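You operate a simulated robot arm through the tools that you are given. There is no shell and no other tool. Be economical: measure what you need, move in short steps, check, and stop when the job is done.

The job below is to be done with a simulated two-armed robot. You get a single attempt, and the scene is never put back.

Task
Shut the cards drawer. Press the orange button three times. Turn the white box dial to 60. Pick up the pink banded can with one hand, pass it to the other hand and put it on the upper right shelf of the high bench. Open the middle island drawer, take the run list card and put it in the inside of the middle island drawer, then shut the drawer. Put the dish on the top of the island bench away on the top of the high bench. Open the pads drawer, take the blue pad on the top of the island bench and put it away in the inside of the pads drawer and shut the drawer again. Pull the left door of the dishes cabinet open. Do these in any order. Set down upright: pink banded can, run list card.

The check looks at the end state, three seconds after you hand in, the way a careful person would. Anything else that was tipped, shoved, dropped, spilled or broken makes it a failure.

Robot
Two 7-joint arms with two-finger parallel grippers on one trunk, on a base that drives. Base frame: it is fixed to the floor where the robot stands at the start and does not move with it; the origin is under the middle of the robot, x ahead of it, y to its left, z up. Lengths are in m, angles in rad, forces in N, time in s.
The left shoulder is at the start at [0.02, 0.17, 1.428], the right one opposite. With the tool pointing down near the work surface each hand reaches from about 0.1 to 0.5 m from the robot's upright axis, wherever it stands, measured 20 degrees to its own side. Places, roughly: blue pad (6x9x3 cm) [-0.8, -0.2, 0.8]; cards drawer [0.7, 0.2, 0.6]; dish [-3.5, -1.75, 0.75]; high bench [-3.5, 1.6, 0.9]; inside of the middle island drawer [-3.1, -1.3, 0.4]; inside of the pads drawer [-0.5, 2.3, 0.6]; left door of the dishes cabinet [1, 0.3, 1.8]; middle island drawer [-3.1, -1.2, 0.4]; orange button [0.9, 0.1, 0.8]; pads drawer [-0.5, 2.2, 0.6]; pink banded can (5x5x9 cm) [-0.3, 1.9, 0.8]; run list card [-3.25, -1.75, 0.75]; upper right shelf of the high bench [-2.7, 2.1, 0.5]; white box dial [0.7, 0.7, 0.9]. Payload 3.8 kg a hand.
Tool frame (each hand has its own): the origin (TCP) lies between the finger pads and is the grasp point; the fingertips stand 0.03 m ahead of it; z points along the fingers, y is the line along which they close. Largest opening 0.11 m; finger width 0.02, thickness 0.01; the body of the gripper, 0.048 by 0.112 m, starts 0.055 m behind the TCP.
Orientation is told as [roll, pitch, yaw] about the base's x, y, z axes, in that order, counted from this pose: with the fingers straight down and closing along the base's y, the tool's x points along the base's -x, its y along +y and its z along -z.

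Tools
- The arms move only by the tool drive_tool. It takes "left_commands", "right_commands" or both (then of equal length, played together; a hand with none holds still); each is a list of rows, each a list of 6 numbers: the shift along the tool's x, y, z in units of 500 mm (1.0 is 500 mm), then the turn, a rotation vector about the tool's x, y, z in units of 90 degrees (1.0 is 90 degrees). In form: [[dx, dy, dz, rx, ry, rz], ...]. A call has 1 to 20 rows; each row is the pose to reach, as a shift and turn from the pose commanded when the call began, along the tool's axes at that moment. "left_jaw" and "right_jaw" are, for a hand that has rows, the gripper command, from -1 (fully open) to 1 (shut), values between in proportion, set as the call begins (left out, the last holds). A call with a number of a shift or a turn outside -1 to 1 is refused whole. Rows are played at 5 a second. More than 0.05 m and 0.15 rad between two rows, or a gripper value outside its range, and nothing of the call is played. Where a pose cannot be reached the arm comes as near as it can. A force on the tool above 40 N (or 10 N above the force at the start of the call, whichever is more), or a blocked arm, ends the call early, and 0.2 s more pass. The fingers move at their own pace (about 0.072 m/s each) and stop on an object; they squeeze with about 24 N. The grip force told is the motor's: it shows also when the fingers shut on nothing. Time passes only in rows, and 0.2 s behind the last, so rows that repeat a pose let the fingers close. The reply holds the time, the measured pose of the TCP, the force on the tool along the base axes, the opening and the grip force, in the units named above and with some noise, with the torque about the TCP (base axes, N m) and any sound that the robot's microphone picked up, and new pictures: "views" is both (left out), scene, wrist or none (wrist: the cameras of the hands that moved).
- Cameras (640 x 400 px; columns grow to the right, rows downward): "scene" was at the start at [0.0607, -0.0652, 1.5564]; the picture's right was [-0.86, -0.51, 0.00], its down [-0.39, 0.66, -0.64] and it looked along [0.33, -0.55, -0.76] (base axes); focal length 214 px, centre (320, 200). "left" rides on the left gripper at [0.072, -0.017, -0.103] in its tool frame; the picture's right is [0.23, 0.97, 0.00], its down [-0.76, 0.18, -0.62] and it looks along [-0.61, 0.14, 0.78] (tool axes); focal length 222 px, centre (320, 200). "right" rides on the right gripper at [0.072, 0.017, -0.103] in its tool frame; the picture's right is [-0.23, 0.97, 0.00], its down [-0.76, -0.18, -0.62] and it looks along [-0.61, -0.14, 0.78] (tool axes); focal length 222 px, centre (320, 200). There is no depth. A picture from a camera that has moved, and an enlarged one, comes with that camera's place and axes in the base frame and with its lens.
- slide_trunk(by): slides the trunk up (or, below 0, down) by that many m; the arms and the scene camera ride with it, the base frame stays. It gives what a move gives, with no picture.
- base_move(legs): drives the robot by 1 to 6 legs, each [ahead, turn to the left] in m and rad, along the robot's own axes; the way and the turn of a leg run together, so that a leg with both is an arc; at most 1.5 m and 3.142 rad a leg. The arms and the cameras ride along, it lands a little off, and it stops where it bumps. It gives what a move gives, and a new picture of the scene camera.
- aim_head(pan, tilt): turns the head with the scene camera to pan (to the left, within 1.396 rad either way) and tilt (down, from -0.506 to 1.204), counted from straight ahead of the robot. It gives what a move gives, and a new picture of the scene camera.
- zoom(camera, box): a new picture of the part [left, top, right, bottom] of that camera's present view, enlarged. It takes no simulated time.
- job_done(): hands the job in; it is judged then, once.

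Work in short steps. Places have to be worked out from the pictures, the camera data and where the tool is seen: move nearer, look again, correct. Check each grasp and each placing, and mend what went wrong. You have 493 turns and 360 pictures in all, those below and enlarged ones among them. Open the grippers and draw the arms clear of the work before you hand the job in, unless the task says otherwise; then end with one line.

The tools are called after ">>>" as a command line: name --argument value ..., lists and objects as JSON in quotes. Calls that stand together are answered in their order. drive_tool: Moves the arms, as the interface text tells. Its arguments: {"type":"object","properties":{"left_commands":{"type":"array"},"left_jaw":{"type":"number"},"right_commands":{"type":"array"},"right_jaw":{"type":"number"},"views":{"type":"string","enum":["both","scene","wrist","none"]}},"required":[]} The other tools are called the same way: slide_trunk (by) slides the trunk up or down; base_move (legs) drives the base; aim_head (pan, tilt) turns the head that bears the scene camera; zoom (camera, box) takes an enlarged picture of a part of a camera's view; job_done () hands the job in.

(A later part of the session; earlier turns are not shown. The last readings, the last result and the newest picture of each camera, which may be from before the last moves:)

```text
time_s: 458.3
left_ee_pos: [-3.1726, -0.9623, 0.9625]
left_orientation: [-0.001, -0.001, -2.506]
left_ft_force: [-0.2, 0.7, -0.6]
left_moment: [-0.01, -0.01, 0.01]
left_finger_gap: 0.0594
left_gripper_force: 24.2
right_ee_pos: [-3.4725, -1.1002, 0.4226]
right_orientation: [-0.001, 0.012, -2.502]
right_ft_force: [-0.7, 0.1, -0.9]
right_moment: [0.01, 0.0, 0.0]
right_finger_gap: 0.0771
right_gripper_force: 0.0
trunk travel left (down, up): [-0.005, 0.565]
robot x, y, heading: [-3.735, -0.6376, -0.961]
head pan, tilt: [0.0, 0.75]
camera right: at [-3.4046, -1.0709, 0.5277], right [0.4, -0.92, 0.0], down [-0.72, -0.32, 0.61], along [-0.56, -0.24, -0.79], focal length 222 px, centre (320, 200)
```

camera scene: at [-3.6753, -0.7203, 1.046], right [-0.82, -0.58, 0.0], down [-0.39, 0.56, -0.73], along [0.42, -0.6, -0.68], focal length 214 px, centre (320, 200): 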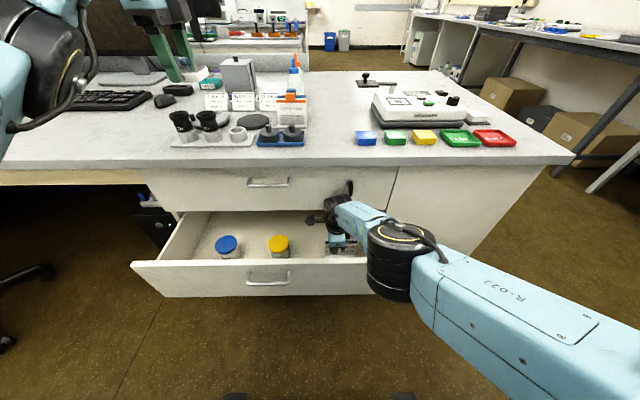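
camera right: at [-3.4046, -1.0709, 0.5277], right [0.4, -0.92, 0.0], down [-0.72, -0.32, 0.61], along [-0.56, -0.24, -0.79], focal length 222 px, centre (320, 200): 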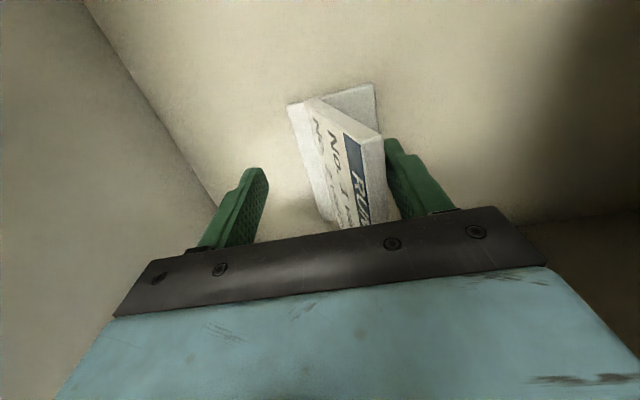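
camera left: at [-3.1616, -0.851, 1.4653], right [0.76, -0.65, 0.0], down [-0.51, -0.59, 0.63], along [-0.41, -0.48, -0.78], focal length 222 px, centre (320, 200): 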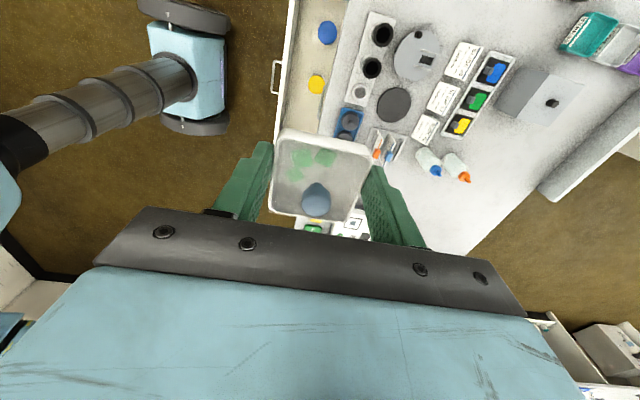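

I open fully to give it room, then raise the hand straight up.

>>> drive_tool --right_commands '[[0, 0, 0, 0, 0, 0], [0, 0, 0, 0, 0, 0], [0, 0, -0.02, 0, 0, 0], [0, 0, -0.05, 0, 0, 0], [0, 0, -0.09, 0, 0, 0]]' --right_jaw -0.9 --views "wrist"

```text
time_s: 459.5
left_ee_pos: [-3.173, -0.9624, 0.9622]
left_orientation: [-0.001, -0.002, -2.506]
left_ft_force: [-0.1, 0.3, 0.2]
left_moment: [0.01, 0.0, 0.01]
left_finger_gap: 0.0591
left_gripper_force: 23.2
right_ee_pos: [-3.4714, -1.1009, 0.4693]
right_orientation: [0.001, 0.01, -2.499]
right_ft_force: [-0.4, 0.3, 0.5]
right_moment: [-0.01, -0.02, 0.0]
right_finger_gap: 0.1048
right_gripper_force: 0.1
trunk travel left (down, up): [-0.005, 0.565]
robot x, y, heading: [-3.7296, -0.6385, -0.958]
head pan, tilt: [0.0, 0.75]
camera right: at [-3.4045, -1.071, 0.5724], right [0.4, -0.92, 0.0], down [-0.72, -0.32, 0.61], along [-0.56, -0.24, -0.79], focal length 222 px, centre (320, 200)
```

right: 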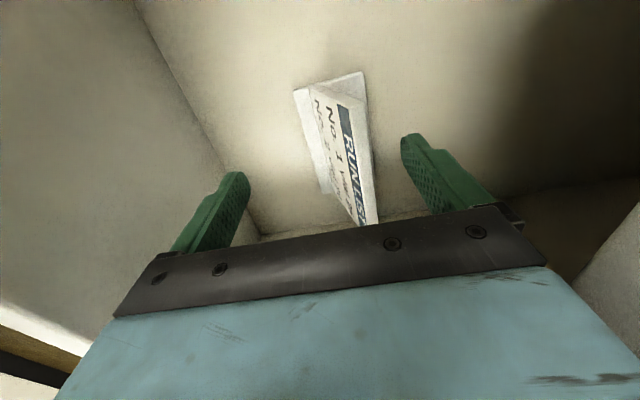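

The card stands upright in its natural lean. I rise a little, close the fingers, and shift toward the drawer front before rising past the bench overhang.

>>> drive_tool --right_commands '[[0, 0, -0.02, 0, 0, 0], [0, 0, -0.05, 0, 0, 0], [0, 0, -0.05, 0, 0, 0], [0, 0, -0.05, 0, 0, 0]]' --right_jaw 1 --views "none"

>>> drive_tool --right_commands '[[0, -0.03, -0.01, 0, 0, 0], [0, -0.06, -0.03, 0, 0, 0], [0, -0.065, -0.08, 0, 0, 0], [0, -0.07, -0.13, 0, 0, 0], [0, -0.08, -0.18, 0, 0, 0], [0, -0.12, -0.22, 0, 0, 0], [0, -0.18, -0.26, 0, 0, 0], [0, -0.25, -0.3, 0, 0, 0]]' --views "both"

```text
time_s: 460.5
left_ee_pos: [-3.1725, -0.9626, 0.9622]
left_orientation: [0.0, -0.002, -2.507]
left_ft_force: [1.2, -0.2, -0.9]
left_moment: [0.01, 0.0, 0.02]
left_finger_gap: 0.0593
left_gripper_force: 23.7
right_ee_pos: [-3.4717, -1.1012, 0.4938]
right_orientation: [0.0, 0.011, -2.501]
right_ft_force: [1.0, -1.1, -0.8]
right_moment: [-0.01, -0.01, 0.03]
right_finger_gap: 0.0
right_gripper_force: 24.2
trunk travel left (down, up): [-0.005, 0.565]
robot x, y, heading: [-3.7312, -0.6353, -0.961]
head pan, tilt: [0.0, 0.75]
```

```text
time_s: 462.3
left_ee_pos: [-3.1724, -0.9612, 0.9617]
left_orientation: [0.0, -0.003, -2.507]
left_ft_force: [1.1, 0.1, -0.2]
left_moment: [0.0, 0.01, 0.03]
left_finger_gap: 0.0595
left_gripper_force: 23.9
right_ee_pos: [-3.5488, -1.0016, 0.6448]
right_orientation: [0.001, 0.011, -2.5]
right_ft_force: [0.0, 0.8, 0.2]
right_moment: [-0.01, 0.0, -0.02]
right_finger_gap: 0.0
right_gripper_force: 24.2
trunk travel left (down, up): [-0.005, 0.565]
robot x, y, heading: [-3.7315, -0.6361, -0.957]
head pan, tilt: [0.0, 0.75]
camera scene: at [-3.6755, -0.7201, 1.046], right [-0.82, -0.58, 0.0], down [-0.39, 0.56, -0.73], along [0.42, -0.6, -0.68], focal length 214 px, centre (320, 200)
camera right: at [-3.4814, -0.9719, 0.748], right [0.4, -0.92, 0.0], down [-0.72, -0.32, 0.61], along [-0.56, -0.24, -0.79], focal length 222 px, centre (320, 200)
```

scene: 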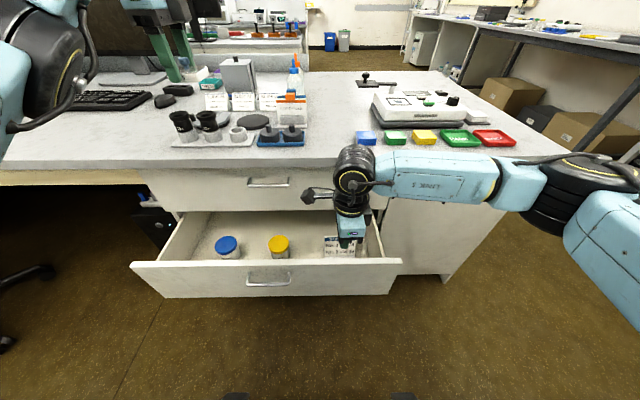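
right: 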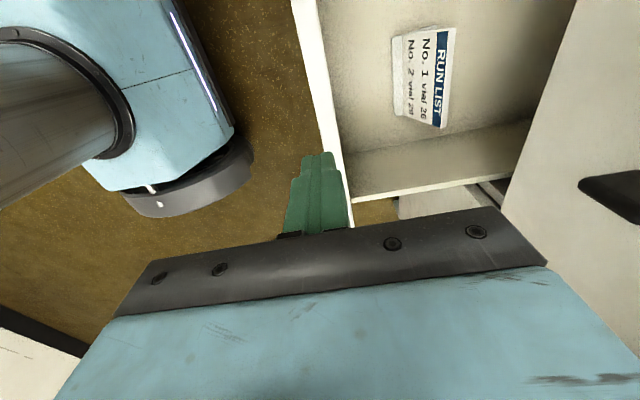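

The card stands in the drawer. I back the base 0.3 m and re-point the right hand forward to push the drawer shut.

>>> base_move --legs '[[-0.3, 0]]'

>>> drive_tool --right_commands '[[0, 0, -0.02, 0, 0, -0.09], [0, 0, -0.04, 0, 0, -0.18], [0, 0, -0.06, 0, 0, -0.27], [0, 0, -0.08, 0, 0, -0.36], [0, 0, -0.1, 0, 0, -0.45], [0, 0, -0.12, 0, 0, -0.54], [0, 0, -0.12, 0, 0, -0.63], [0, 0, -0.12, 0, 0, -0.72], [0, 0, -0.12, 0, 0, -0.81], [0, 0, -0.12, 0, 0, -0.9], [0, 0, -0.12, 0, 0, -0.98]]' --views "none"

>>> drive_tool --right_commands '[[-0.03, 0, 0, 0, -0.09, 0], [-0.06, 0, 0, 0, -0.18, 0], [-0.09, 0, 0, 0, -0.27, 0], [-0.12, 0, 0, 0, -0.36, 0], [-0.15, 0, 0, 0, -0.45, 0], [-0.18, 0, 0.02, 0, -0.5, 0]]' --views "scene"

```text
time_s: 464.3
left_ee_pos: [-3.3473, -0.7158, 0.9625]
left_orientation: [0.0, -0.002, -2.507]
left_ft_force: [0.1, 0.1, -0.9]
left_moment: [0.0, -0.03, -0.04]
left_finger_gap: 0.0594
left_gripper_force: 23.3
right_ee_pos: [-3.722, -0.7542, 0.6447]
right_orientation: [0.0, 0.014, -2.501]
right_ft_force: [0.8, 0.0, -0.1]
right_moment: [0.02, -0.01, 0.01]
right_finger_gap: 0.0001
right_gripper_force: 23.7
trunk travel left (down, up): [-0.005, 0.565]
robot x, y, heading: [-3.9109, -0.3896, -0.958]
head pan, tilt: [0.0, 0.75]
camera scene: at [-3.8489, -0.4734, 1.0461], right [-0.82, -0.57, 0.0], down [-0.39, 0.56, -0.73], along [0.42, -0.6, -0.68], focal length 214 px, centre (320, 200)
```

scene: 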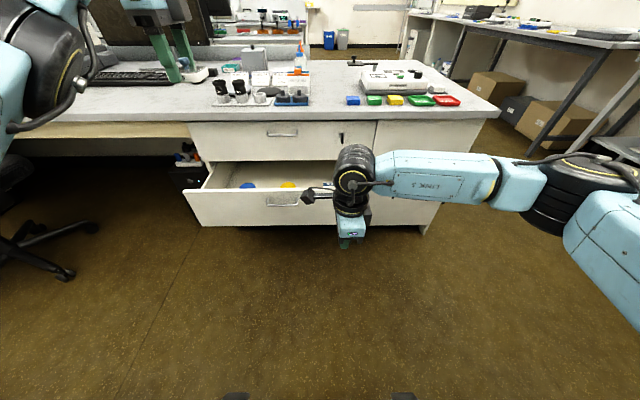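

```text
time_s: 466.7
left_ee_pos: [-3.3468, -0.7157, 0.962]
left_orientation: [-0.001, 0.0, -2.508]
left_ft_force: [0.2, -0.6, -0.7]
left_moment: [-0.04, -0.01, 0.04]
left_finger_gap: 0.0595
left_gripper_force: 24.3
right_ee_pos: [-3.722, -0.7561, 0.7049]
right_orientation: [0.011, 0.002, -0.959]
right_ft_force: [-0.3, 0.1, 0.1]
right_moment: [0.0, -0.01, 0.0]
right_finger_gap: 0.0
right_gripper_force: 24.2
trunk travel left (down, up): [-0.005, 0.565]
robot x, y, heading: [-3.9092, -0.3868, -0.957]
head pan, tilt: [0.0, 0.75]
```

```text
time_s: 468.1
left_ee_pos: [-3.3464, -0.7164, 0.9619]
left_orientation: [0.001, -0.002, -2.509]
left_ft_force: [-0.3, -0.3, -0.3]
left_moment: [0.0, -0.02, 0.04]
left_finger_gap: 0.0594
left_gripper_force: 24.0
right_ee_pos: [-3.6703, -0.8297, 0.695]
right_orientation: [0.017, -0.786, -0.974]
right_ft_force: [0.5, 0.3, 0.8]
right_moment: [-0.01, 0.05, 0.02]
right_finger_gap: 0.0
right_gripper_force: 23.4
trunk travel left (down, up): [-0.005, 0.565]
robot x, y, heading: [-3.91, -0.3884, -0.957]
head pan, tilt: [0.0, 0.75]
camera scene: at [-3.8488, -0.4736, 1.046], right [-0.82, -0.57, 0.0], down [-0.39, 0.56, -0.73], along [0.42, -0.6, -0.68], focal length 214 px, centre (320, 200)
```

scene: 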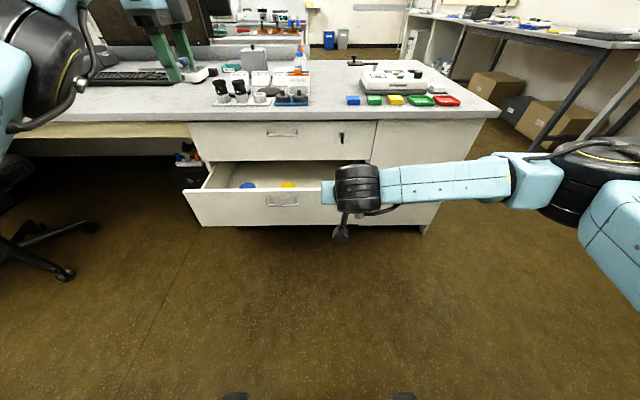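

I lower the hand in front of the drawer face, right of the handle, and move the base 0.14 m forward.

>>> drive_tool --right_commands '[[0.046, 0.037, 0.046, 0, 0, 0], [0.092, 0.074, 0.092, 0, 0, 0], [0.138, 0.111, 0.138, 0, 0, 0], [0.184, 0.148, 0.184, 0, 0, 0], [0.23, 0.185, 0.23, 0, 0, 0], [0.276, 0.22, 0.276, 0, 0, 0]]' --views "none"

>>> base_move --legs '[[0.14, 0.02]]'

```text
time_s: 469.5
left_ee_pos: [-3.3462, -0.7165, 0.9613]
left_orientation: [0.0, -0.002, -2.508]
left_ft_force: [0.7, 0.6, -1.0]
left_moment: [0.0, -0.01, 0.01]
left_finger_gap: 0.0593
left_gripper_force: 23.6
right_ee_pos: [-3.5792, -0.765, 0.4987]
right_orientation: [0.018, -0.785, -0.974]
right_ft_force: [-0.6, 0.1, 0.2]
right_moment: [0.02, 0.04, -0.04]
right_finger_gap: 0.0
right_gripper_force: 23.6
trunk travel left (down, up): [-0.005, 0.565]
robot x, y, heading: [-3.9042, -0.3887, -0.961]
head pan, tilt: [0.0, 0.75]
```

```text
time_s: 470.9
left_ee_pos: [-3.2578, -0.8191, 0.9605]
left_orientation: [0.0, -0.003, -2.488]
left_ft_force: [0.2, -1.1, -0.9]
left_moment: [0.03, -0.04, -0.04]
left_finger_gap: 0.0594
left_gripper_force: 24.0
right_ee_pos: [-3.4916, -0.873, 0.4994]
right_orientation: [0.017, -0.784, -0.953]
right_ft_force: [-0.7, -0.4, 0.0]
right_moment: [0.0, 0.02, -0.02]
right_finger_gap: 0.0
right_gripper_force: 24.2
trunk travel left (down, up): [-0.005, 0.565]
robot x, y, heading: [-3.8224, -0.5021, -0.938]
head pan, tilt: [0.0, 0.75]
camera scene: at [-3.7658, -0.5862, 1.046], right [-0.81, -0.59, 0.0], down [-0.4, 0.55, -0.73], along [0.43, -0.59, -0.68], focal length 214 px, centre (320, 200)
```

scene: 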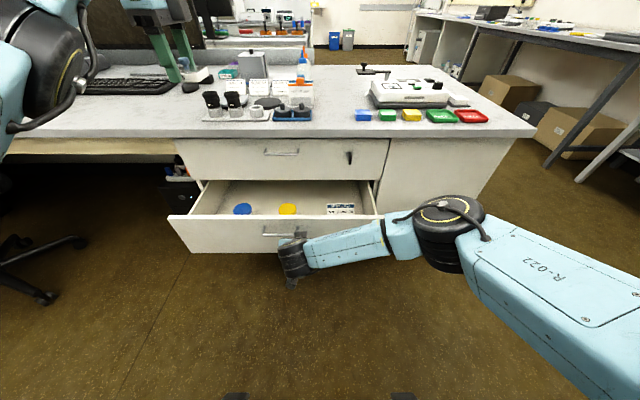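

In position. I push the drawer in gently at 1.5 cm per row.

>>> drive_tool --right_commands '[[-0.021, -0.02, 0.021, 0, 0, 0], [-0.042, -0.04, 0.042, 0, 0, 0], [-0.064, -0.04, 0.064, 0, 0, 0], [-0.085, -0.04, 0.085, 0, 0, 0], [-0.106, -0.04, 0.106, 0, 0, 0], [-0.127, -0.04, 0.127, 0, 0, 0], [-0.148, -0.04, 0.148, 0, 0, 0], [-0.17, -0.04, 0.17, 0, 0, 0], [-0.191, -0.04, 0.191, 0, 0, 0], [-0.212, -0.04, 0.212, 0, 0, 0], [-0.233, -0.04, 0.233, 0, 0, 0], [-0.255, -0.04, 0.255, 0, 0, 0]]' --views "scene"

```text
time_s: 473.5
left_ee_pos: [-3.26, -0.8206, 0.9615]
left_orientation: [-0.001, -0.002, -2.487]
left_ft_force: [0.5, 0.0, -0.3]
left_moment: [0.0, 0.02, -0.02]
left_finger_gap: 0.0592
left_gripper_force: 24.4
right_ee_pos: [-3.4251, -1.0146, 0.5054]
right_orientation: [0.016, -0.785, -0.953]
right_ft_force: [-0.2, -0.8, 0.4]
right_moment: [-0.01, 0.05, 0.0]
right_finger_gap: 0.0
right_gripper_force: 23.5
right hand out of reach, approached as far as the arm can: row 10, 11, 12
trunk travel left (down, up): [-0.005, 0.565]
robot x, y, heading: [-3.8285, -0.5019, -0.938]
head pan, tilt: [0.0, 0.75]
camera scene: at [-3.7659, -0.5861, 1.046], right [-0.81, -0.59, 0.0], down [-0.4, 0.55, -0.73], along [0.43, -0.59, -0.68], focal length 214 px, centre (320, 200)
```

scene: 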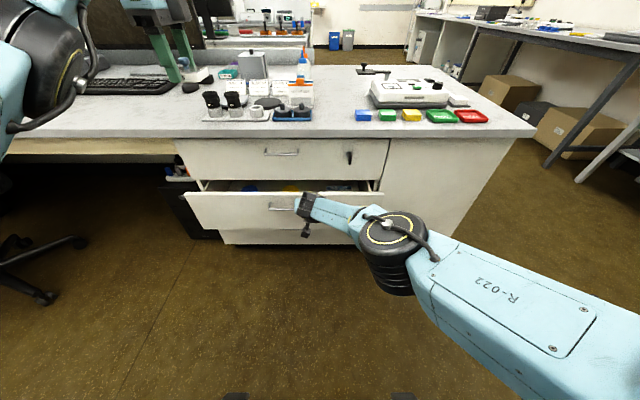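

The arm is at its reach; I retract 8 cm, drive 0.12 m forward, and finish with the arm.

>>> drive_tool --right_commands '[[0.06, 0, -0.06, 0, 0, 0], [0.12, 0, -0.12, 0, 0, 0], [0.17, 0, -0.17, 0, 0, 0]]' --views "none"

>>> base_move --legs '[[0.11, 0]]'

>>> drive_tool --right_commands '[[-0.021, 0, 0.021, 0, 0, 0], [-0.042, 0, 0.042, 0, 0, 0], [-0.064, 0, 0.064, 0, 0, 0], [-0.085, 0, 0.085, 0, 0, 0], [-0.106, 0, 0.106, 0, 0, 0], [-0.127, 0, 0.127, 0, 0, 0], [-0.148, 0, 0.148, 0, 0, 0], [-0.17, 0, 0.17, 0, 0, 0], [-0.185, 0, 0.185, 0, 0, 0], [-0.2, 0, 0.2, 0, 0, 0]]' --views "scene"

```text
time_s: 474.3
left_ee_pos: [-3.2603, -0.819, 0.9618]
left_orientation: [0.0, -0.003, -2.49]
left_ft_force: [0.1, -0.1, 0.2]
left_moment: [0.02, 0.0, 0.01]
left_finger_gap: 0.0592
left_gripper_force: 23.7
right_ee_pos: [-3.4962, -0.9184, 0.5054]
right_orientation: [0.015, -0.786, -0.957]
right_ft_force: [0.1, 0.3, -0.3]
right_moment: [-0.01, 0.0, 0.03]
right_finger_gap: 0.0001
right_gripper_force: 24.2
trunk travel left (down, up): [-0.005, 0.565]
robot x, y, heading: [-3.8287, -0.4996, -0.943]
head pan, tilt: [0.0, 0.75]
```

```text
time_s: 475.4
left_ee_pos: [-3.1953, -0.9077, 0.9614]
left_orientation: [0.002, -0.002, -2.491]
left_ft_force: [0.2, 0.9, -0.1]
left_moment: [0.01, 0.01, 0.01]
left_finger_gap: 0.0595
left_gripper_force: 23.6
right_ee_pos: [-3.4315, -1.0056, 0.5038]
right_orientation: [0.016, -0.782, -0.957]
right_ft_force: [-0.4, 0.1, -0.4]
right_moment: [-0.01, 0.01, -0.01]
right_finger_gap: 0.0003
right_gripper_force: 23.9
trunk travel left (down, up): [-0.005, 0.565]
robot x, y, heading: [-3.7659, -0.59, -0.94]
head pan, tilt: [0.0, 0.75]
camera scene: at [-3.7016, -0.6744, 1.046], right [-0.81, -0.59, 0.0], down [-0.4, 0.55, -0.73], along [0.43, -0.59, -0.68], focal length 214 px, centre (320, 200)
```

scene: 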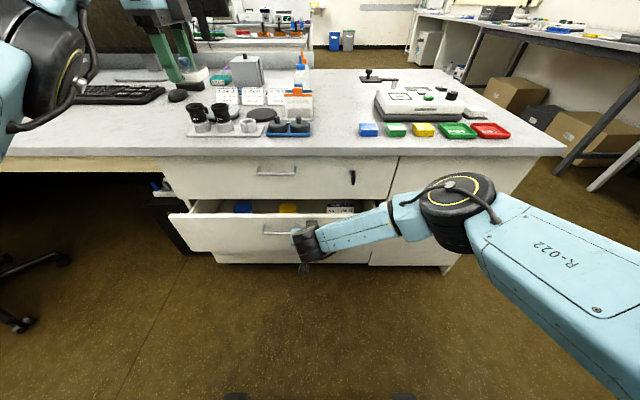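

```text
time_s: 477.0
left_ee_pos: [-3.1955, -0.9075, 0.961]
left_orientation: [0.001, -0.002, -2.491]
left_ft_force: [0.0, -0.3, -0.4]
left_moment: [0.01, 0.0, 0.03]
left_finger_gap: 0.0593
left_gripper_force: 24.1
right_ee_pos: [-3.3736, -1.0786, 0.4993]
right_orientation: [0.02, -0.771, -0.953]
right_ft_force: [-8.5, 10.5, 5.9]
right_moment: [0.01, 0.01, 0.01]
right_finger_gap: 0.0002
right_gripper_force: 24.0
trunk travel left (down, up): [-0.005, 0.565]
robot x, y, heading: [-3.766, -0.5909, -0.946]
head pan, tilt: [0.0, 0.75]
stopped in row 7 (right hand): the force on the tool passed its limit at 78 N (the readings are from after the stop); the commanded pose is now the measured one
camera scene: at [-3.7027, -0.6735, 1.0461], right [-0.81, -0.59, 0.0], down [-0.4, 0.55, -0.73], along [0.43, -0.59, -0.68], focal length 214 px, centre (320, 200)
```

scene: 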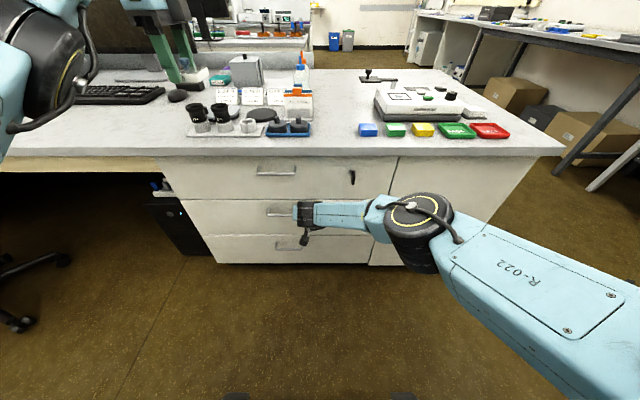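

The drawer reached its stop. I withdraw the hand and verify it is flush.

>>> drive_tool --right_commands '[[0.06, 0, -0.06, 0, 0, 0], [0.12, 0, -0.12, 0, 0, 0], [0.18, 0, -0.18, 0, 0, 0]]' --views "none"

>>> base_move --legs '[[-0.2, 0]]'

>>> zoom --camera "scene" --box '[150, 100, 400, 270]'

```text
time_s: 477.8
left_ee_pos: [-3.1958, -0.9081, 0.9603]
left_orientation: [0.0, -0.001, -2.492]
left_ft_force: [-0.3, -0.1, -1.3]
left_moment: [0.0, 0.0, 0.01]
left_finger_gap: 0.0592
left_gripper_force: 23.9
right_ee_pos: [-3.4499, -0.9783, 0.502]
right_orientation: [0.018, -0.773, -0.955]
right_ft_force: [0.0, 0.6, 0.3]
right_moment: [0.01, 0.02, 0.0]
right_finger_gap: 0.0001
right_gripper_force: 23.9
trunk travel left (down, up): [-0.005, 0.565]
robot x, y, heading: [-3.7672, -0.5922, -0.946]
head pan, tilt: [0.0, 0.75]
```

```text
time_s: 479.4
left_ee_pos: [-3.3138, -0.7466, 0.9622]
left_orientation: [0.0, 0.0, -2.492]
left_ft_force: [0.6, 0.3, -1.4]
left_moment: [-0.01, -0.02, 0.03]
left_finger_gap: 0.0595
left_gripper_force: 24.5
right_ee_pos: [-3.5677, -0.8158, 0.5029]
right_orientation: [0.015, -0.772, -0.956]
right_ft_force: [-0.5, -0.2, 0.1]
right_moment: [-0.03, 0.02, 0.01]
right_finger_gap: 0.0
right_gripper_force: 24.2
trunk travel left (down, up): [-0.005, 0.565]
robot x, y, heading: [-3.8793, -0.43, -0.946]
head pan, tilt: [0.0, 0.75]
camera scene: at [-3.8198, -0.5124, 1.0461], right [-0.81, -0.59, 0.0], down [-0.4, 0.55, -0.73], along [0.43, -0.59, -0.68], focal length 214 px, centre (320, 200)
```

scene: 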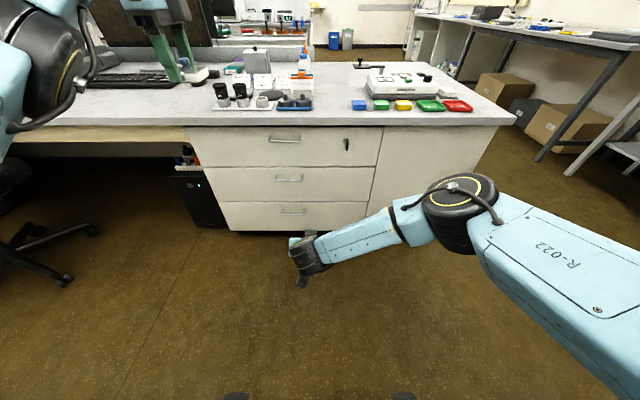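

```text
2.35 times, centred on (275, 185) of scene
camera zoom: at [-3.8198, -0.5124, 1.0461], right [-0.81, -0.59, 0.0], down [-0.4, 0.55, -0.73], along [0.43, -0.59, -0.68], focal length 505 px, centre (426, 235)
```

zoom: 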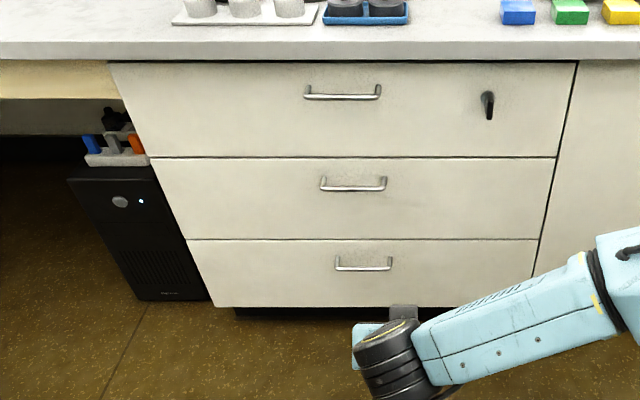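

The middle drawer is flush. Now the dish goes to the high bench: I raise the trunk, tuck the right hand, and turn around to face the high bench.

>>> slide_trunk --by 0.4

>>> drive_tool --right_commands '[[0.03, 0, -0.04, 0, 0.09, 0], [0.06, 0, -0.08, 0, 0.18, 0], [0.08, 0, -0.12, 0, 0.27, 0], [0.1, 0, -0.16, 0, 0.36, 0], [0.12, 0, -0.2, 0, 0.45, 0], [0.12, 0, -0.22, 0, 0.49, 0]]' --views "none"

>>> base_move --legs '[[0, 3.14], [0.3, 0]]'

>>> aim_head --pan -0.6 --tilt 0.4

```text
time_s: 483.3
left_ee_pos: [-3.312, -0.747, 1.3621]
left_orientation: [0.001, -0.002, -2.491]
left_ft_force: [-0.4, 1.1, -1.5]
left_moment: [-0.01, -0.01, 0.01]
left_finger_gap: 0.0594
left_gripper_force: 23.9
right_ee_pos: [-3.5676, -0.817, 0.9025]
right_orientation: [0.017, -0.771, -0.953]
right_ft_force: [0.4, 0.1, 0.4]
right_moment: [0.01, 0.03, -0.04]
right_finger_gap: 0.0
right_gripper_force: 24.1
trunk travel left (down, up): [-0.405, 0.165]
robot x, y, heading: [-3.8822, -0.4283, -0.944]
head pan, tilt: [0.0, 0.75]
```

```text
time_s: 484.7
left_ee_pos: [-3.3138, -0.7465, 1.3618]
left_orientation: [0.0, -0.001, -2.492]
left_ft_force: [0.0, 0.0, -1.5]
left_moment: [-0.03, 0.0, -0.02]
left_finger_gap: 0.0596
left_gripper_force: 24.3
right_ee_pos: [-3.6371, -0.7179, 0.9393]
right_orientation: [0.013, 0.0, -0.945]
right_ft_force: [0.0, -0.2, -0.5]
right_moment: [-0.02, 0.02, 0.02]
right_finger_gap: 0.0001
right_gripper_force: 23.6
trunk travel left (down, up): [-0.405, 0.165]
robot x, y, heading: [-3.8804, -0.4256, -0.944]
head pan, tilt: [0.0, 0.75]
```

```text
time_s: 494.1
left_ee_pos: [-4.6448, 0.1007, 1.3608]
left_orientation: [-0.001, -0.001, 0.687]
left_ft_force: [-0.3, 0.8, -0.8]
left_moment: [0.01, -0.04, 0.0]
left_finger_gap: 0.0593
left_gripper_force: 24.3
right_ee_pos: [-4.3199, 0.0852, 0.9399]
right_orientation: [0.013, 0.0, 2.234]
right_ft_force: [-0.1, 0.1, -0.2]
right_moment: [-0.02, -0.01, 0.02]
right_finger_gap: 0.0001
right_gripper_force: 24.2
trunk travel left (down, up): [-0.405, 0.165]
robot x, y, heading: [-4.0649, -0.1973, 2.24]
head pan, tilt: [0.0, 0.75]
camera scene: at [-4.1293, -0.1127, 1.446], right [0.79, 0.62, 0.0], down [0.42, -0.54, -0.73], along [-0.45, 0.58, -0.68], focal length 214 px, centre (320, 200)
```

scene: 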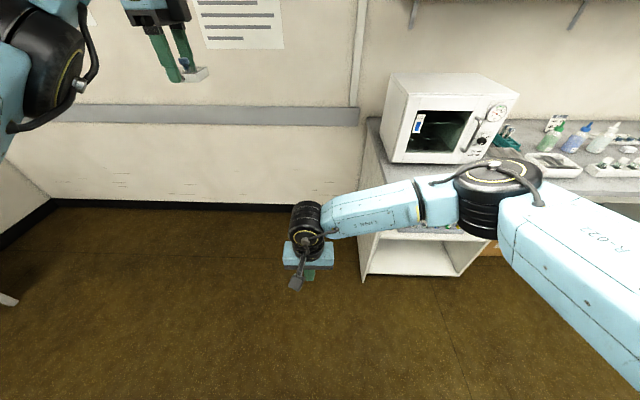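

```text
time_s: 495.1
left_ee_pos: [-4.6435, 0.1001, 1.3612]
left_orientation: [0.0, -0.003, 0.687]
left_ft_force: [-0.1, 0.0, -1.1]
left_moment: [0.0, 0.0, 0.0]
left_finger_gap: 0.0594
left_gripper_force: 23.4
right_ee_pos: [-4.319, 0.0848, 0.9392]
right_orientation: [0.012, -0.003, 2.234]
right_ft_force: [-0.9, -0.4, -0.3]
right_moment: [0.02, 0.0, 0.0]
right_finger_gap: 0.0
right_gripper_force: 23.9
trunk travel left (down, up): [-0.405, 0.165]
robot x, y, heading: [-4.0674, -0.1986, 2.236]
head pan, tilt: [-0.6, 0.4]
camera scene: at [-4.084, -0.0858, 1.4771], right [1.0, 0.07, 0.0], down [0.03, -0.39, -0.92], along [-0.06, 0.92, -0.39], focal length 214 px, centre (320, 200)
```

scene: 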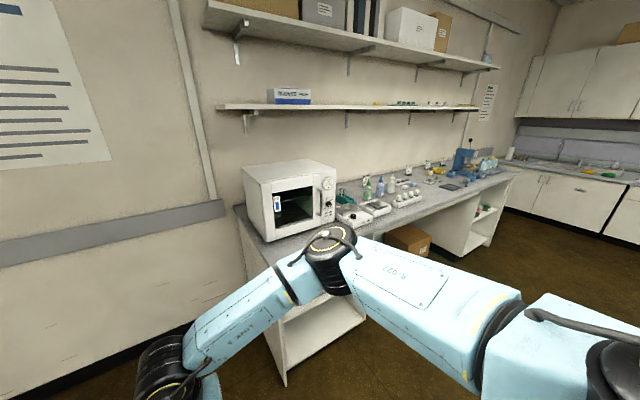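

I drive along the aisle to the middle of the high bench and face it.

>>> base_move --legs '[[0, -1.595], [1.3, 0], [0, 1.571]]'

>>> aim_head --pan 0.0 --tilt 0.55

```text
time_s: 509.3
left_ee_pos: [-3.5939, 0.9056, 1.3618]
left_orientation: [0.0, -0.002, 0.651]
left_ft_force: [0.3, -0.5, -1.0]
left_moment: [0.02, 0.03, -0.01]
left_finger_gap: 0.0594
left_gripper_force: 23.7
right_ee_pos: [-3.269, 0.8782, 0.9391]
right_orientation: [0.012, -0.001, 2.198]
right_ft_force: [0.6, 0.8, 0.4]
right_moment: [0.01, 0.03, -0.01]
right_finger_gap: 0.0
right_gripper_force: 24.5
trunk travel left (down, up): [-0.405, 0.165]
robot x, y, heading: [-3.0305, 0.591, 2.198]
head pan, tilt: [-0.6, 0.4]
camera scene: at [-3.0401, 0.6986, 1.4771], right [1.0, 0.03, 0.0], down [0.01, -0.39, -0.92], along [-0.02, 0.92, -0.39], focal length 214 px, centre (320, 200)
```

scene: 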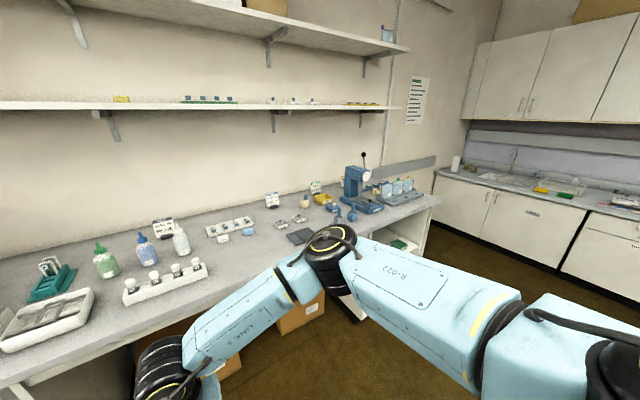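

```text
time_s: 510.3
left_ee_pos: [-3.5926, 0.9057, 1.362]
left_orientation: [-0.001, -0.002, 0.648]
left_ft_force: [0.3, 0.8, -1.0]
left_moment: [-0.01, 0.01, -0.04]
left_finger_gap: 0.059
left_gripper_force: 24.1
right_ee_pos: [-3.2685, 0.8789, 0.9398]
right_orientation: [0.013, -0.002, 2.198]
right_ft_force: [0.3, 0.2, 0.2]
right_moment: [-0.01, 0.0, 0.02]
right_finger_gap: 0.0
right_gripper_force: 23.8
trunk travel left (down, up): [-0.405, 0.165]
robot x, y, heading: [-3.0252, 0.5874, 2.2]
head pan, tilt: [0.0, 0.55]
camera scene: at [-3.09, 0.6789, 1.4634], right [0.81, 0.59, 0.0], down [0.31, -0.42, -0.85], along [-0.5, 0.69, -0.52], focal length 214 px, centre (320, 200)
```

scene: 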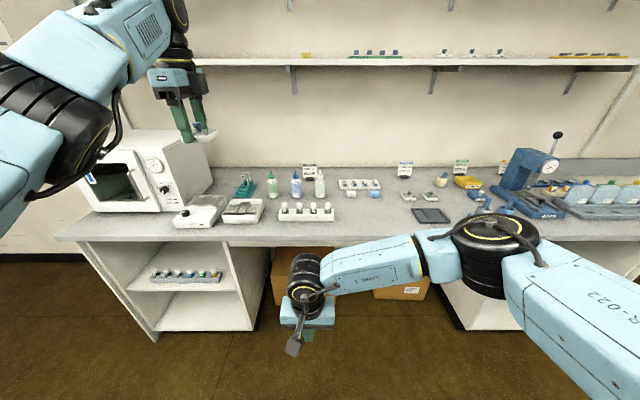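

There is a free area at about (−3.36, 1.45) between the vial rack and the dark tray. I zoom to check it.

>>> zoom --camera "scene" --box '[270, 160, 470, 260]'

>>> drive_tool --right_commands '[[0.03, 0, -0.08, 0, 0, 0], [0.06, 0, -0.16, 0, 0, 0], [0.09, 0, -0.24, 0, 0, 0], [0.12, 0, -0.32, 0, 0, 0], [0.12, 0, -0.4, 0, 0, 0]]' --views "none"

>>> base_move --legs '[[0, -1.56], [0.32, 0], [0, 1.571], [0.2, 0]]'

```text
3.20 times, centred on (370, 210) of scene
camera zoom: at [-3.09, 0.6789, 1.4634], right [0.81, 0.59, 0.0], down [0.31, -0.42, -0.85], along [-0.5, 0.69, -0.52], focal length 686 px, centre (160, 168)
```

zoom: 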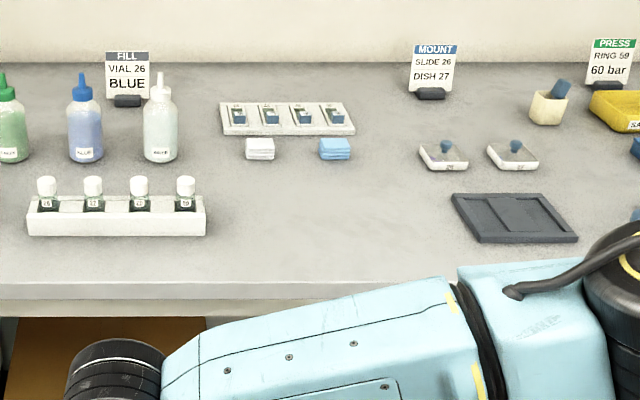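

```text
time_s: 511.5
left_ee_pos: [-3.5925, 0.907, 1.3606]
left_orientation: [0.001, -0.001, 0.648]
left_ft_force: [0.2, -0.5, -0.1]
left_moment: [0.0, 0.03, 0.01]
left_finger_gap: 0.0593
left_gripper_force: 24.2
right_ee_pos: [-3.2314, 0.8297, 1.1382]
right_orientation: [0.01, -0.001, 2.198]
right_ft_force: [-0.3, -0.2, 0.3]
right_moment: [0.0, 0.0, 0.03]
right_finger_gap: 0.0001
right_gripper_force: 23.7
trunk travel left (down, up): [-0.405, 0.165]
robot x, y, heading: [-3.0251, 0.5871, 2.197]
head pan, tilt: [0.0, 0.55]
```

```text
time_s: 522.4
left_ee_pos: [-3.4555, 1.255, 1.3619]
left_orientation: [0.0, -0.002, 0.653]
left_ft_force: [0.3, 0.0, -1.3]
left_moment: [-0.03, 0.01, 0.03]
left_finger_gap: 0.0594
left_gripper_force: 24.3
right_ee_pos: [-3.0946, 1.1812, 1.1375]
right_orientation: [0.012, -0.001, 2.2]
right_ft_force: [-0.5, 0.1, -0.1]
right_moment: [0.0, 0.01, 0.0]
right_finger_gap: 0.0
right_gripper_force: 24.0
trunk travel left (down, up): [-0.405, 0.165]
robot x, y, heading: [-2.8882, 0.937, 2.202]
head pan, tilt: [0.0, 0.55]
camera scene: at [-2.9529, 1.0293, 1.4634], right [0.81, 0.59, 0.0], down [0.31, -0.42, -0.85], along [-0.5, 0.69, -0.52], focal length 214 px, centre (320, 200)
```

scene: 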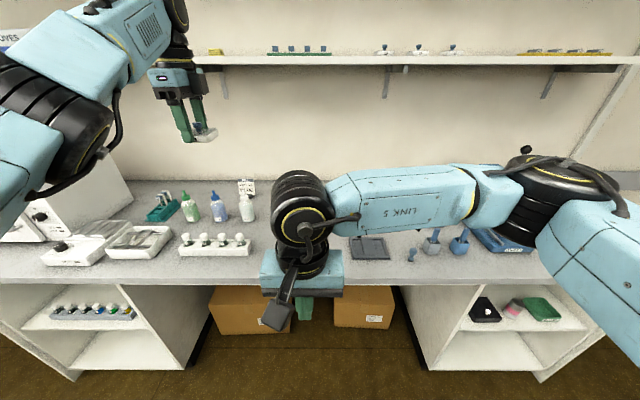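

The target spot is about (−3.345, 1.438). I move the right hand aside, drive 9 cm closer, and bring the dish over the spot at height.

>>> drive_tool --right_commands '[[0, -0.09, 0, 0, 0, 0], [0, -0.18, 0, 0, 0, 0], [0, -0.27, 0, 0, 0, 0], [0, -0.36, 0, 0, 0, 0], [0, -0.45, 0, 0, 0, 0]]' --views "none"

>>> base_move --legs '[[0.09, 0]]'

>>> drive_tool --left_commands '[[-0.06, 0, 0, 0, 0, 0], [-0.12, 0, 0, 0, 0, 0], [-0.18, 0, 0, 0, 0, 0], [-0.24, 0, 0, 0, 0, 0], [-0.3, 0, 0, 0, 0, 0], [-0.36, 0, 0, 0, 0, 0], [-0.394, 0, 0, 0, 0, 0]]' --views "both"

```text
time_s: 523.6
left_ee_pos: [-3.4547, 1.2538, 1.362]
left_orientation: [0.001, 0.0, 0.653]
left_ft_force: [0.3, -0.4, -1.0]
left_moment: [0.0, 0.05, 0.04]
left_finger_gap: 0.0595
left_gripper_force: 23.9
right_ee_pos: [-2.9108, 1.3122, 1.1357]
right_orientation: [0.013, -0.002, 2.2]
right_ft_force: [0.6, -0.1, 0.4]
right_moment: [0.02, 0.02, -0.01]
right_finger_gap: 0.0
right_gripper_force: 23.7
trunk travel left (down, up): [-0.405, 0.165]
robot x, y, heading: [-2.887, 0.9355, 2.205]
head pan, tilt: [0.0, 0.55]
```

```text
time_s: 524.7
left_ee_pos: [-3.5085, 1.3257, 1.3634]
left_orientation: [0.0, -0.001, 0.654]
left_ft_force: [0.4, 0.5, 0.0]
left_moment: [-0.01, -0.01, 0.03]
left_finger_gap: 0.0596
left_gripper_force: 24.4
right_ee_pos: [-2.9659, 1.3853, 1.1348]
right_orientation: [0.013, -0.001, 2.201]
right_ft_force: [-0.5, -0.5, -0.1]
right_moment: [0.04, 0.01, -0.04]
right_finger_gap: 0.0
right_gripper_force: 23.7
trunk travel left (down, up): [-0.405, 0.165]
robot x, y, heading: [-2.9404, 1.0098, 2.202]
head pan, tilt: [0.0, 0.55]
camera scene: at [-3.0057, 1.1012, 1.4634], right [0.81, 0.59, 0.0], down [0.31, -0.42, -0.85], along [-0.5, 0.69, -0.52], focal length 214 px, centre (320, 200)
```

scene: 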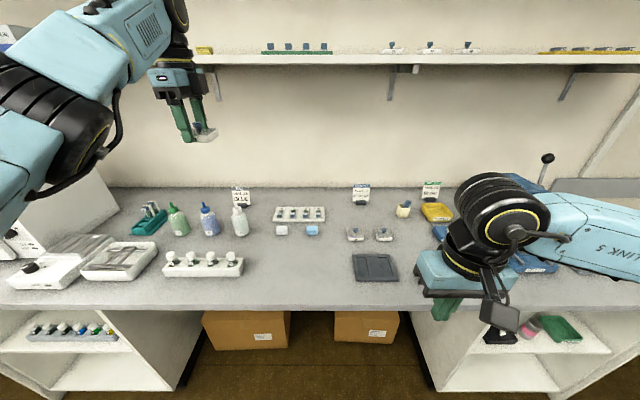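

```text
time_s: 526.3
left_ee_pos: [-3.3427, 1.4263, 1.3564]
left_orientation: [0.002, 0.001, 0.654]
left_ft_force: [0.2, -0.7, -1.5]
left_moment: [-0.05, 0.03, 0.02]
left_finger_gap: 0.0593
left_gripper_force: 24.3
left hand out of reach, approached as far as the arm can: row 4, 5, 6, 7
right_ee_pos: [-2.9645, 1.3855, 1.1356]
right_orientation: [0.013, -0.003, 2.201]
right_ft_force: [-0.2, -0.4, 0.2]
right_moment: [-0.06, 0.06, 0.0]
right_finger_gap: 0.0
right_gripper_force: 24.6
trunk travel left (down, up): [-0.405, 0.165]
robot x, y, heading: [-2.9406, 1.0099, 2.202]
head pan, tilt: [0.0, 0.55]
camera scene: at [-3.0034, 1.1017, 1.4634], right [0.81, 0.59, 0.0], down [0.31, -0.42, -0.85], along [-0.5, 0.69, -0.52], focal length 214 px, centre (320, 200)
camera left: at [-3.39, 1.3679, 1.4602], right [-0.77, 0.63, 0.0], down [0.5, 0.6, 0.62], along [0.4, 0.48, -0.78], focal length 222 px, centre (320, 200)
```

scene: 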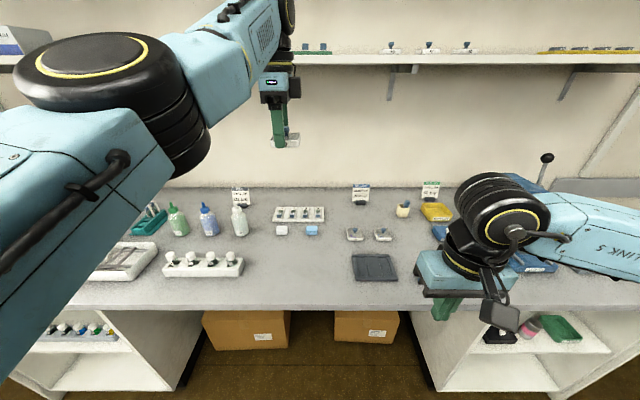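
left: 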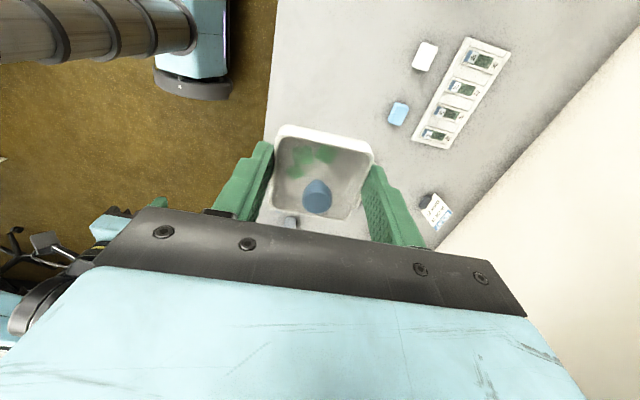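

The landing point is in the free area. I retract the right hand a little and lower mostly with the trunk to keep the dish level.

>>> drive_tool --right_commands '[[0.08, 0, 0, 0, 0, 0], [0.16, 0, 0, 0, 0, 0], [0.2, 0, 0, 0, 0, 0]]' --views "none"

>>> slide_trunk --by -0.3

>>> drive_tool --left_commands '[[0, 0, 0, 0, 0, 0]]' --views "both"

```text
time_s: 527.1
left_ee_pos: [-3.3441, 1.4255, 1.3559]
left_orientation: [0.001, -0.003, 0.653]
left_ft_force: [-0.1, 0.6, -1.5]
left_moment: [-0.03, 0.05, -0.01]
left_finger_gap: 0.0593
left_gripper_force: 23.9
right_ee_pos: [-2.9387, 1.3402, 1.137]
right_orientation: [0.011, -0.002, 2.202]
right_ft_force: [-0.1, 0.5, -0.1]
right_moment: [0.0, -0.01, 0.0]
right_finger_gap: 0.0
right_gripper_force: 24.4
right hand out of reach, approached as far as the arm can: row 2, 3
trunk travel left (down, up): [-0.405, 0.165]
robot x, y, heading: [-2.9388, 1.0054, 2.202]
head pan, tilt: [0.0, 0.55]
```

```text
time_s: 530.1
left_ee_pos: [-3.3442, 1.4243, 1.0564]
left_orientation: [0.002, -0.004, 0.653]
left_ft_force: [0.1, 0.6, -1.1]
left_moment: [0.0, 0.0, -0.03]
left_finger_gap: 0.0595
left_gripper_force: 24.3
right_ee_pos: [-2.9396, 1.3402, 0.8368]
right_orientation: [0.012, -0.001, 2.201]
right_ft_force: [-0.1, -0.5, -0.5]
right_moment: [-0.02, 0.0, 0.0]
right_finger_gap: 0.0001
right_gripper_force: 24.1
trunk travel left (down, up): [-0.105, 0.465]
robot x, y, heading: [-2.9367, 1.0126, 2.205]
head pan, tilt: [0.0, 0.55]
```

```text
time_s: 530.5
left_ee_pos: [-3.3442, 1.424, 1.057]
left_orientation: [0.0, -0.003, 0.654]
left_ft_force: [0.2, 0.0, -0.5]
left_moment: [0.02, -0.04, 0.0]
left_finger_gap: 0.0594
left_gripper_force: 24.0
right_ee_pos: [-2.939, 1.3391, 0.8365]
right_orientation: [0.012, -0.002, 2.201]
right_ft_force: [1.2, 0.0, 0.1]
right_moment: [-0.04, 0.0, 0.02]
right_finger_gap: 0.0002
right_gripper_force: 23.6
trunk travel left (down, up): [-0.105, 0.465]
robot x, y, heading: [-2.9374, 1.0128, 2.203]
head pan, tilt: [0.0, 0.55]
camera scene: at [-3.0052, 1.1007, 1.1634], right [0.81, 0.59, 0.0], down [0.31, -0.42, -0.85], along [-0.5, 0.69, -0.52], focal length 214 px, centre (320, 200)
camera left: at [-3.3923, 1.3667, 1.1601], right [-0.77, 0.63, 0.0], down [0.5, 0.6, 0.62], along [0.4, 0.48, -0.78], focal length 222 px, centre (320, 200)
```

scene: 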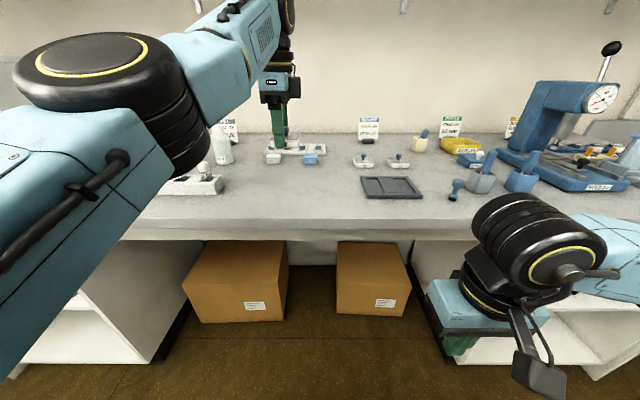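
left: 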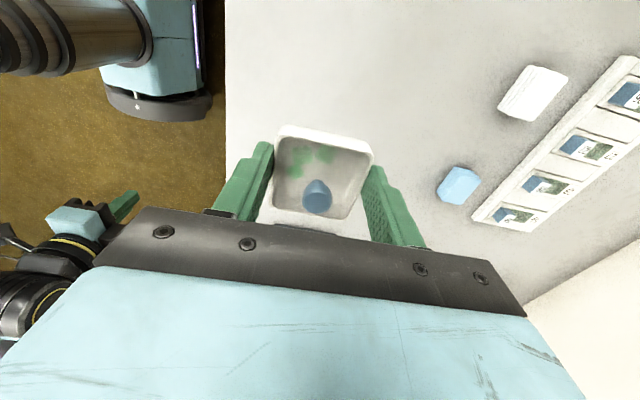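

I lower the trunk another 0.1 m; then the arm finishes the last centimetres.

>>> slide_trunk --by -0.1

>>> drive_tool --left_commands '[[0, 0, 0.012, 0, 0, 0], [0, 0, 0.024, 0, 0, 0]]' --views "wrist"

```text
time_s: 531.9
left_ee_pos: [-3.3447, 1.4245, 0.9565]
left_orientation: [0.003, -0.003, 0.654]
left_ft_force: [0.4, -0.3, -0.5]
left_moment: [-0.02, 0.01, 0.01]
left_finger_gap: 0.0593
left_gripper_force: 24.3
right_ee_pos: [-2.9397, 1.3405, 0.7365]
right_orientation: [0.012, -0.002, 2.2]
right_ft_force: [0.7, -0.5, -0.3]
right_moment: [-0.01, 0.01, -0.01]
right_finger_gap: 0.0
right_gripper_force: 24.4
trunk travel left (down, up): [-0.005, 0.565]
robot x, y, heading: [-2.9396, 1.0143, 2.203]
head pan, tilt: [0.0, 0.55]
```

```text
time_s: 532.5
left_ee_pos: [-3.3456, 1.4274, 0.9458]
left_orientation: [-0.001, -0.002, 0.653]
left_ft_force: [-0.3, 1.0, -0.7]
left_moment: [-0.01, 0.0, -0.03]
left_finger_gap: 0.0594
left_gripper_force: 24.2
right_ee_pos: [-2.9391, 1.34, 0.7364]
right_orientation: [0.012, -0.001, 2.201]
right_ft_force: [-0.2, -0.5, -0.2]
right_moment: [0.01, 0.01, -0.01]
right_finger_gap: 0.0
right_gripper_force: 23.9
trunk travel left (down, up): [-0.005, 0.565]
robot x, y, heading: [-2.9417, 1.0124, 2.201]
head pan, tilt: [0.0, 0.55]
camera left: at [-3.393, 1.369, 1.0492], right [-0.77, 0.64, 0.0], down [0.5, 0.6, 0.62], along [0.4, 0.48, -0.78], focal length 222 px, centre (320, 200)
```

left: 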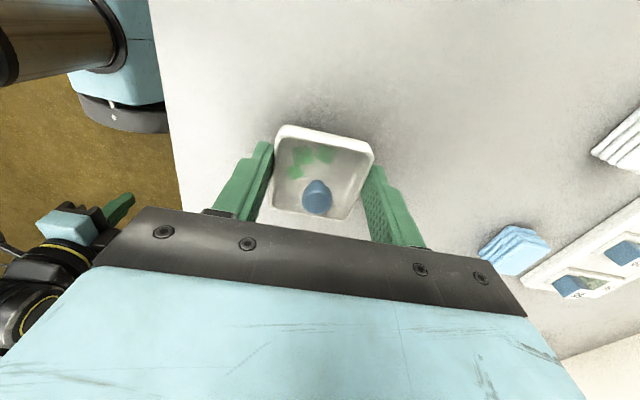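

Close to the surface. I continue in 6 mm steps watching the force.

>>> drive_tool --left_commands '[[0, 0, 0.012, 0, 0, 0], [0, 0, 0.024, 0, 0, 0], [0, 0, 0.034, 0, 0, 0]]' --views "wrist"

```text
time_s: 533.3
left_ee_pos: [-3.3479, 1.4326, 0.9319]
left_orientation: [0.003, -0.002, 0.654]
left_ft_force: [0.4, -0.9, 9.2]
left_moment: [0.02, -0.44, -0.04]
left_finger_gap: 0.0594
left_gripper_force: 23.4
left hand out of reach, approached as far as the arm can: row 1, 2, 3
right_ee_pos: [-2.9388, 1.34, 0.7371]
right_orientation: [0.012, -0.001, 2.201]
right_ft_force: [-0.4, -0.1, -0.7]
right_moment: [0.0, 0.03, 0.03]
right_finger_gap: 0.0
right_gripper_force: 24.0
trunk travel left (down, up): [-0.005, 0.565]
robot x, y, heading: [-2.9356, 1.0136, 2.206]
head pan, tilt: [0.0, 0.55]
camera left: at [-3.395, 1.3734, 1.0355], right [-0.77, 0.63, 0.0], down [0.5, 0.6, 0.63], along [0.4, 0.48, -0.78], focal length 222 px, centre (320, 200)
```

left: 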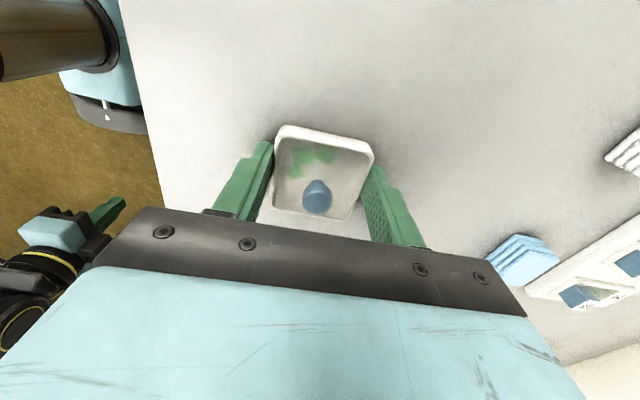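

Contact (9 N). I open the fingers.

>>> drive_tool --left_commands '[[0, 0, -0.003, 0, 0, 0], [0, 0, -0.003, 0, 0, 0], [0, 0, -0.003, 0, 0, 0]]' --left_jaw -0.6 --views "wrist"

```text
time_s: 534.1
left_ee_pos: [-3.3469, 1.433, 0.9318]
left_orientation: [0.002, -0.003, 0.654]
left_ft_force: [-0.2, -0.4, 0.5]
left_moment: [0.0, -0.03, -0.03]
left_finger_gap: 0.088
left_gripper_force: 0.1
right_ee_pos: [-2.9387, 1.3402, 0.7368]
right_orientation: [0.011, -0.002, 2.202]
right_ft_force: [-0.6, 0.1, -0.1]
right_moment: [-0.02, 0.0, 0.0]
right_finger_gap: 0.0
right_gripper_force: 23.6
trunk travel left (down, up): [-0.005, 0.565]
robot x, y, heading: [-2.9431, 1.0123, 2.2]
head pan, tilt: [0.0, 0.55]
camera left: at [-3.3952, 1.3742, 1.0349], right [-0.77, 0.63, 0.0], down [0.5, 0.6, 0.62], along [0.4, 0.48, -0.78], focal length 222 px, centre (320, 200)
```

left: 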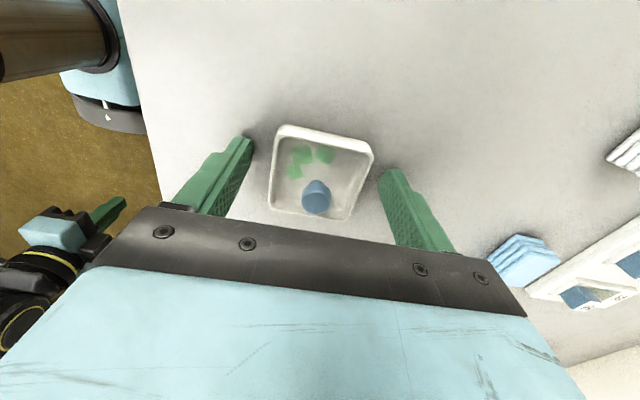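

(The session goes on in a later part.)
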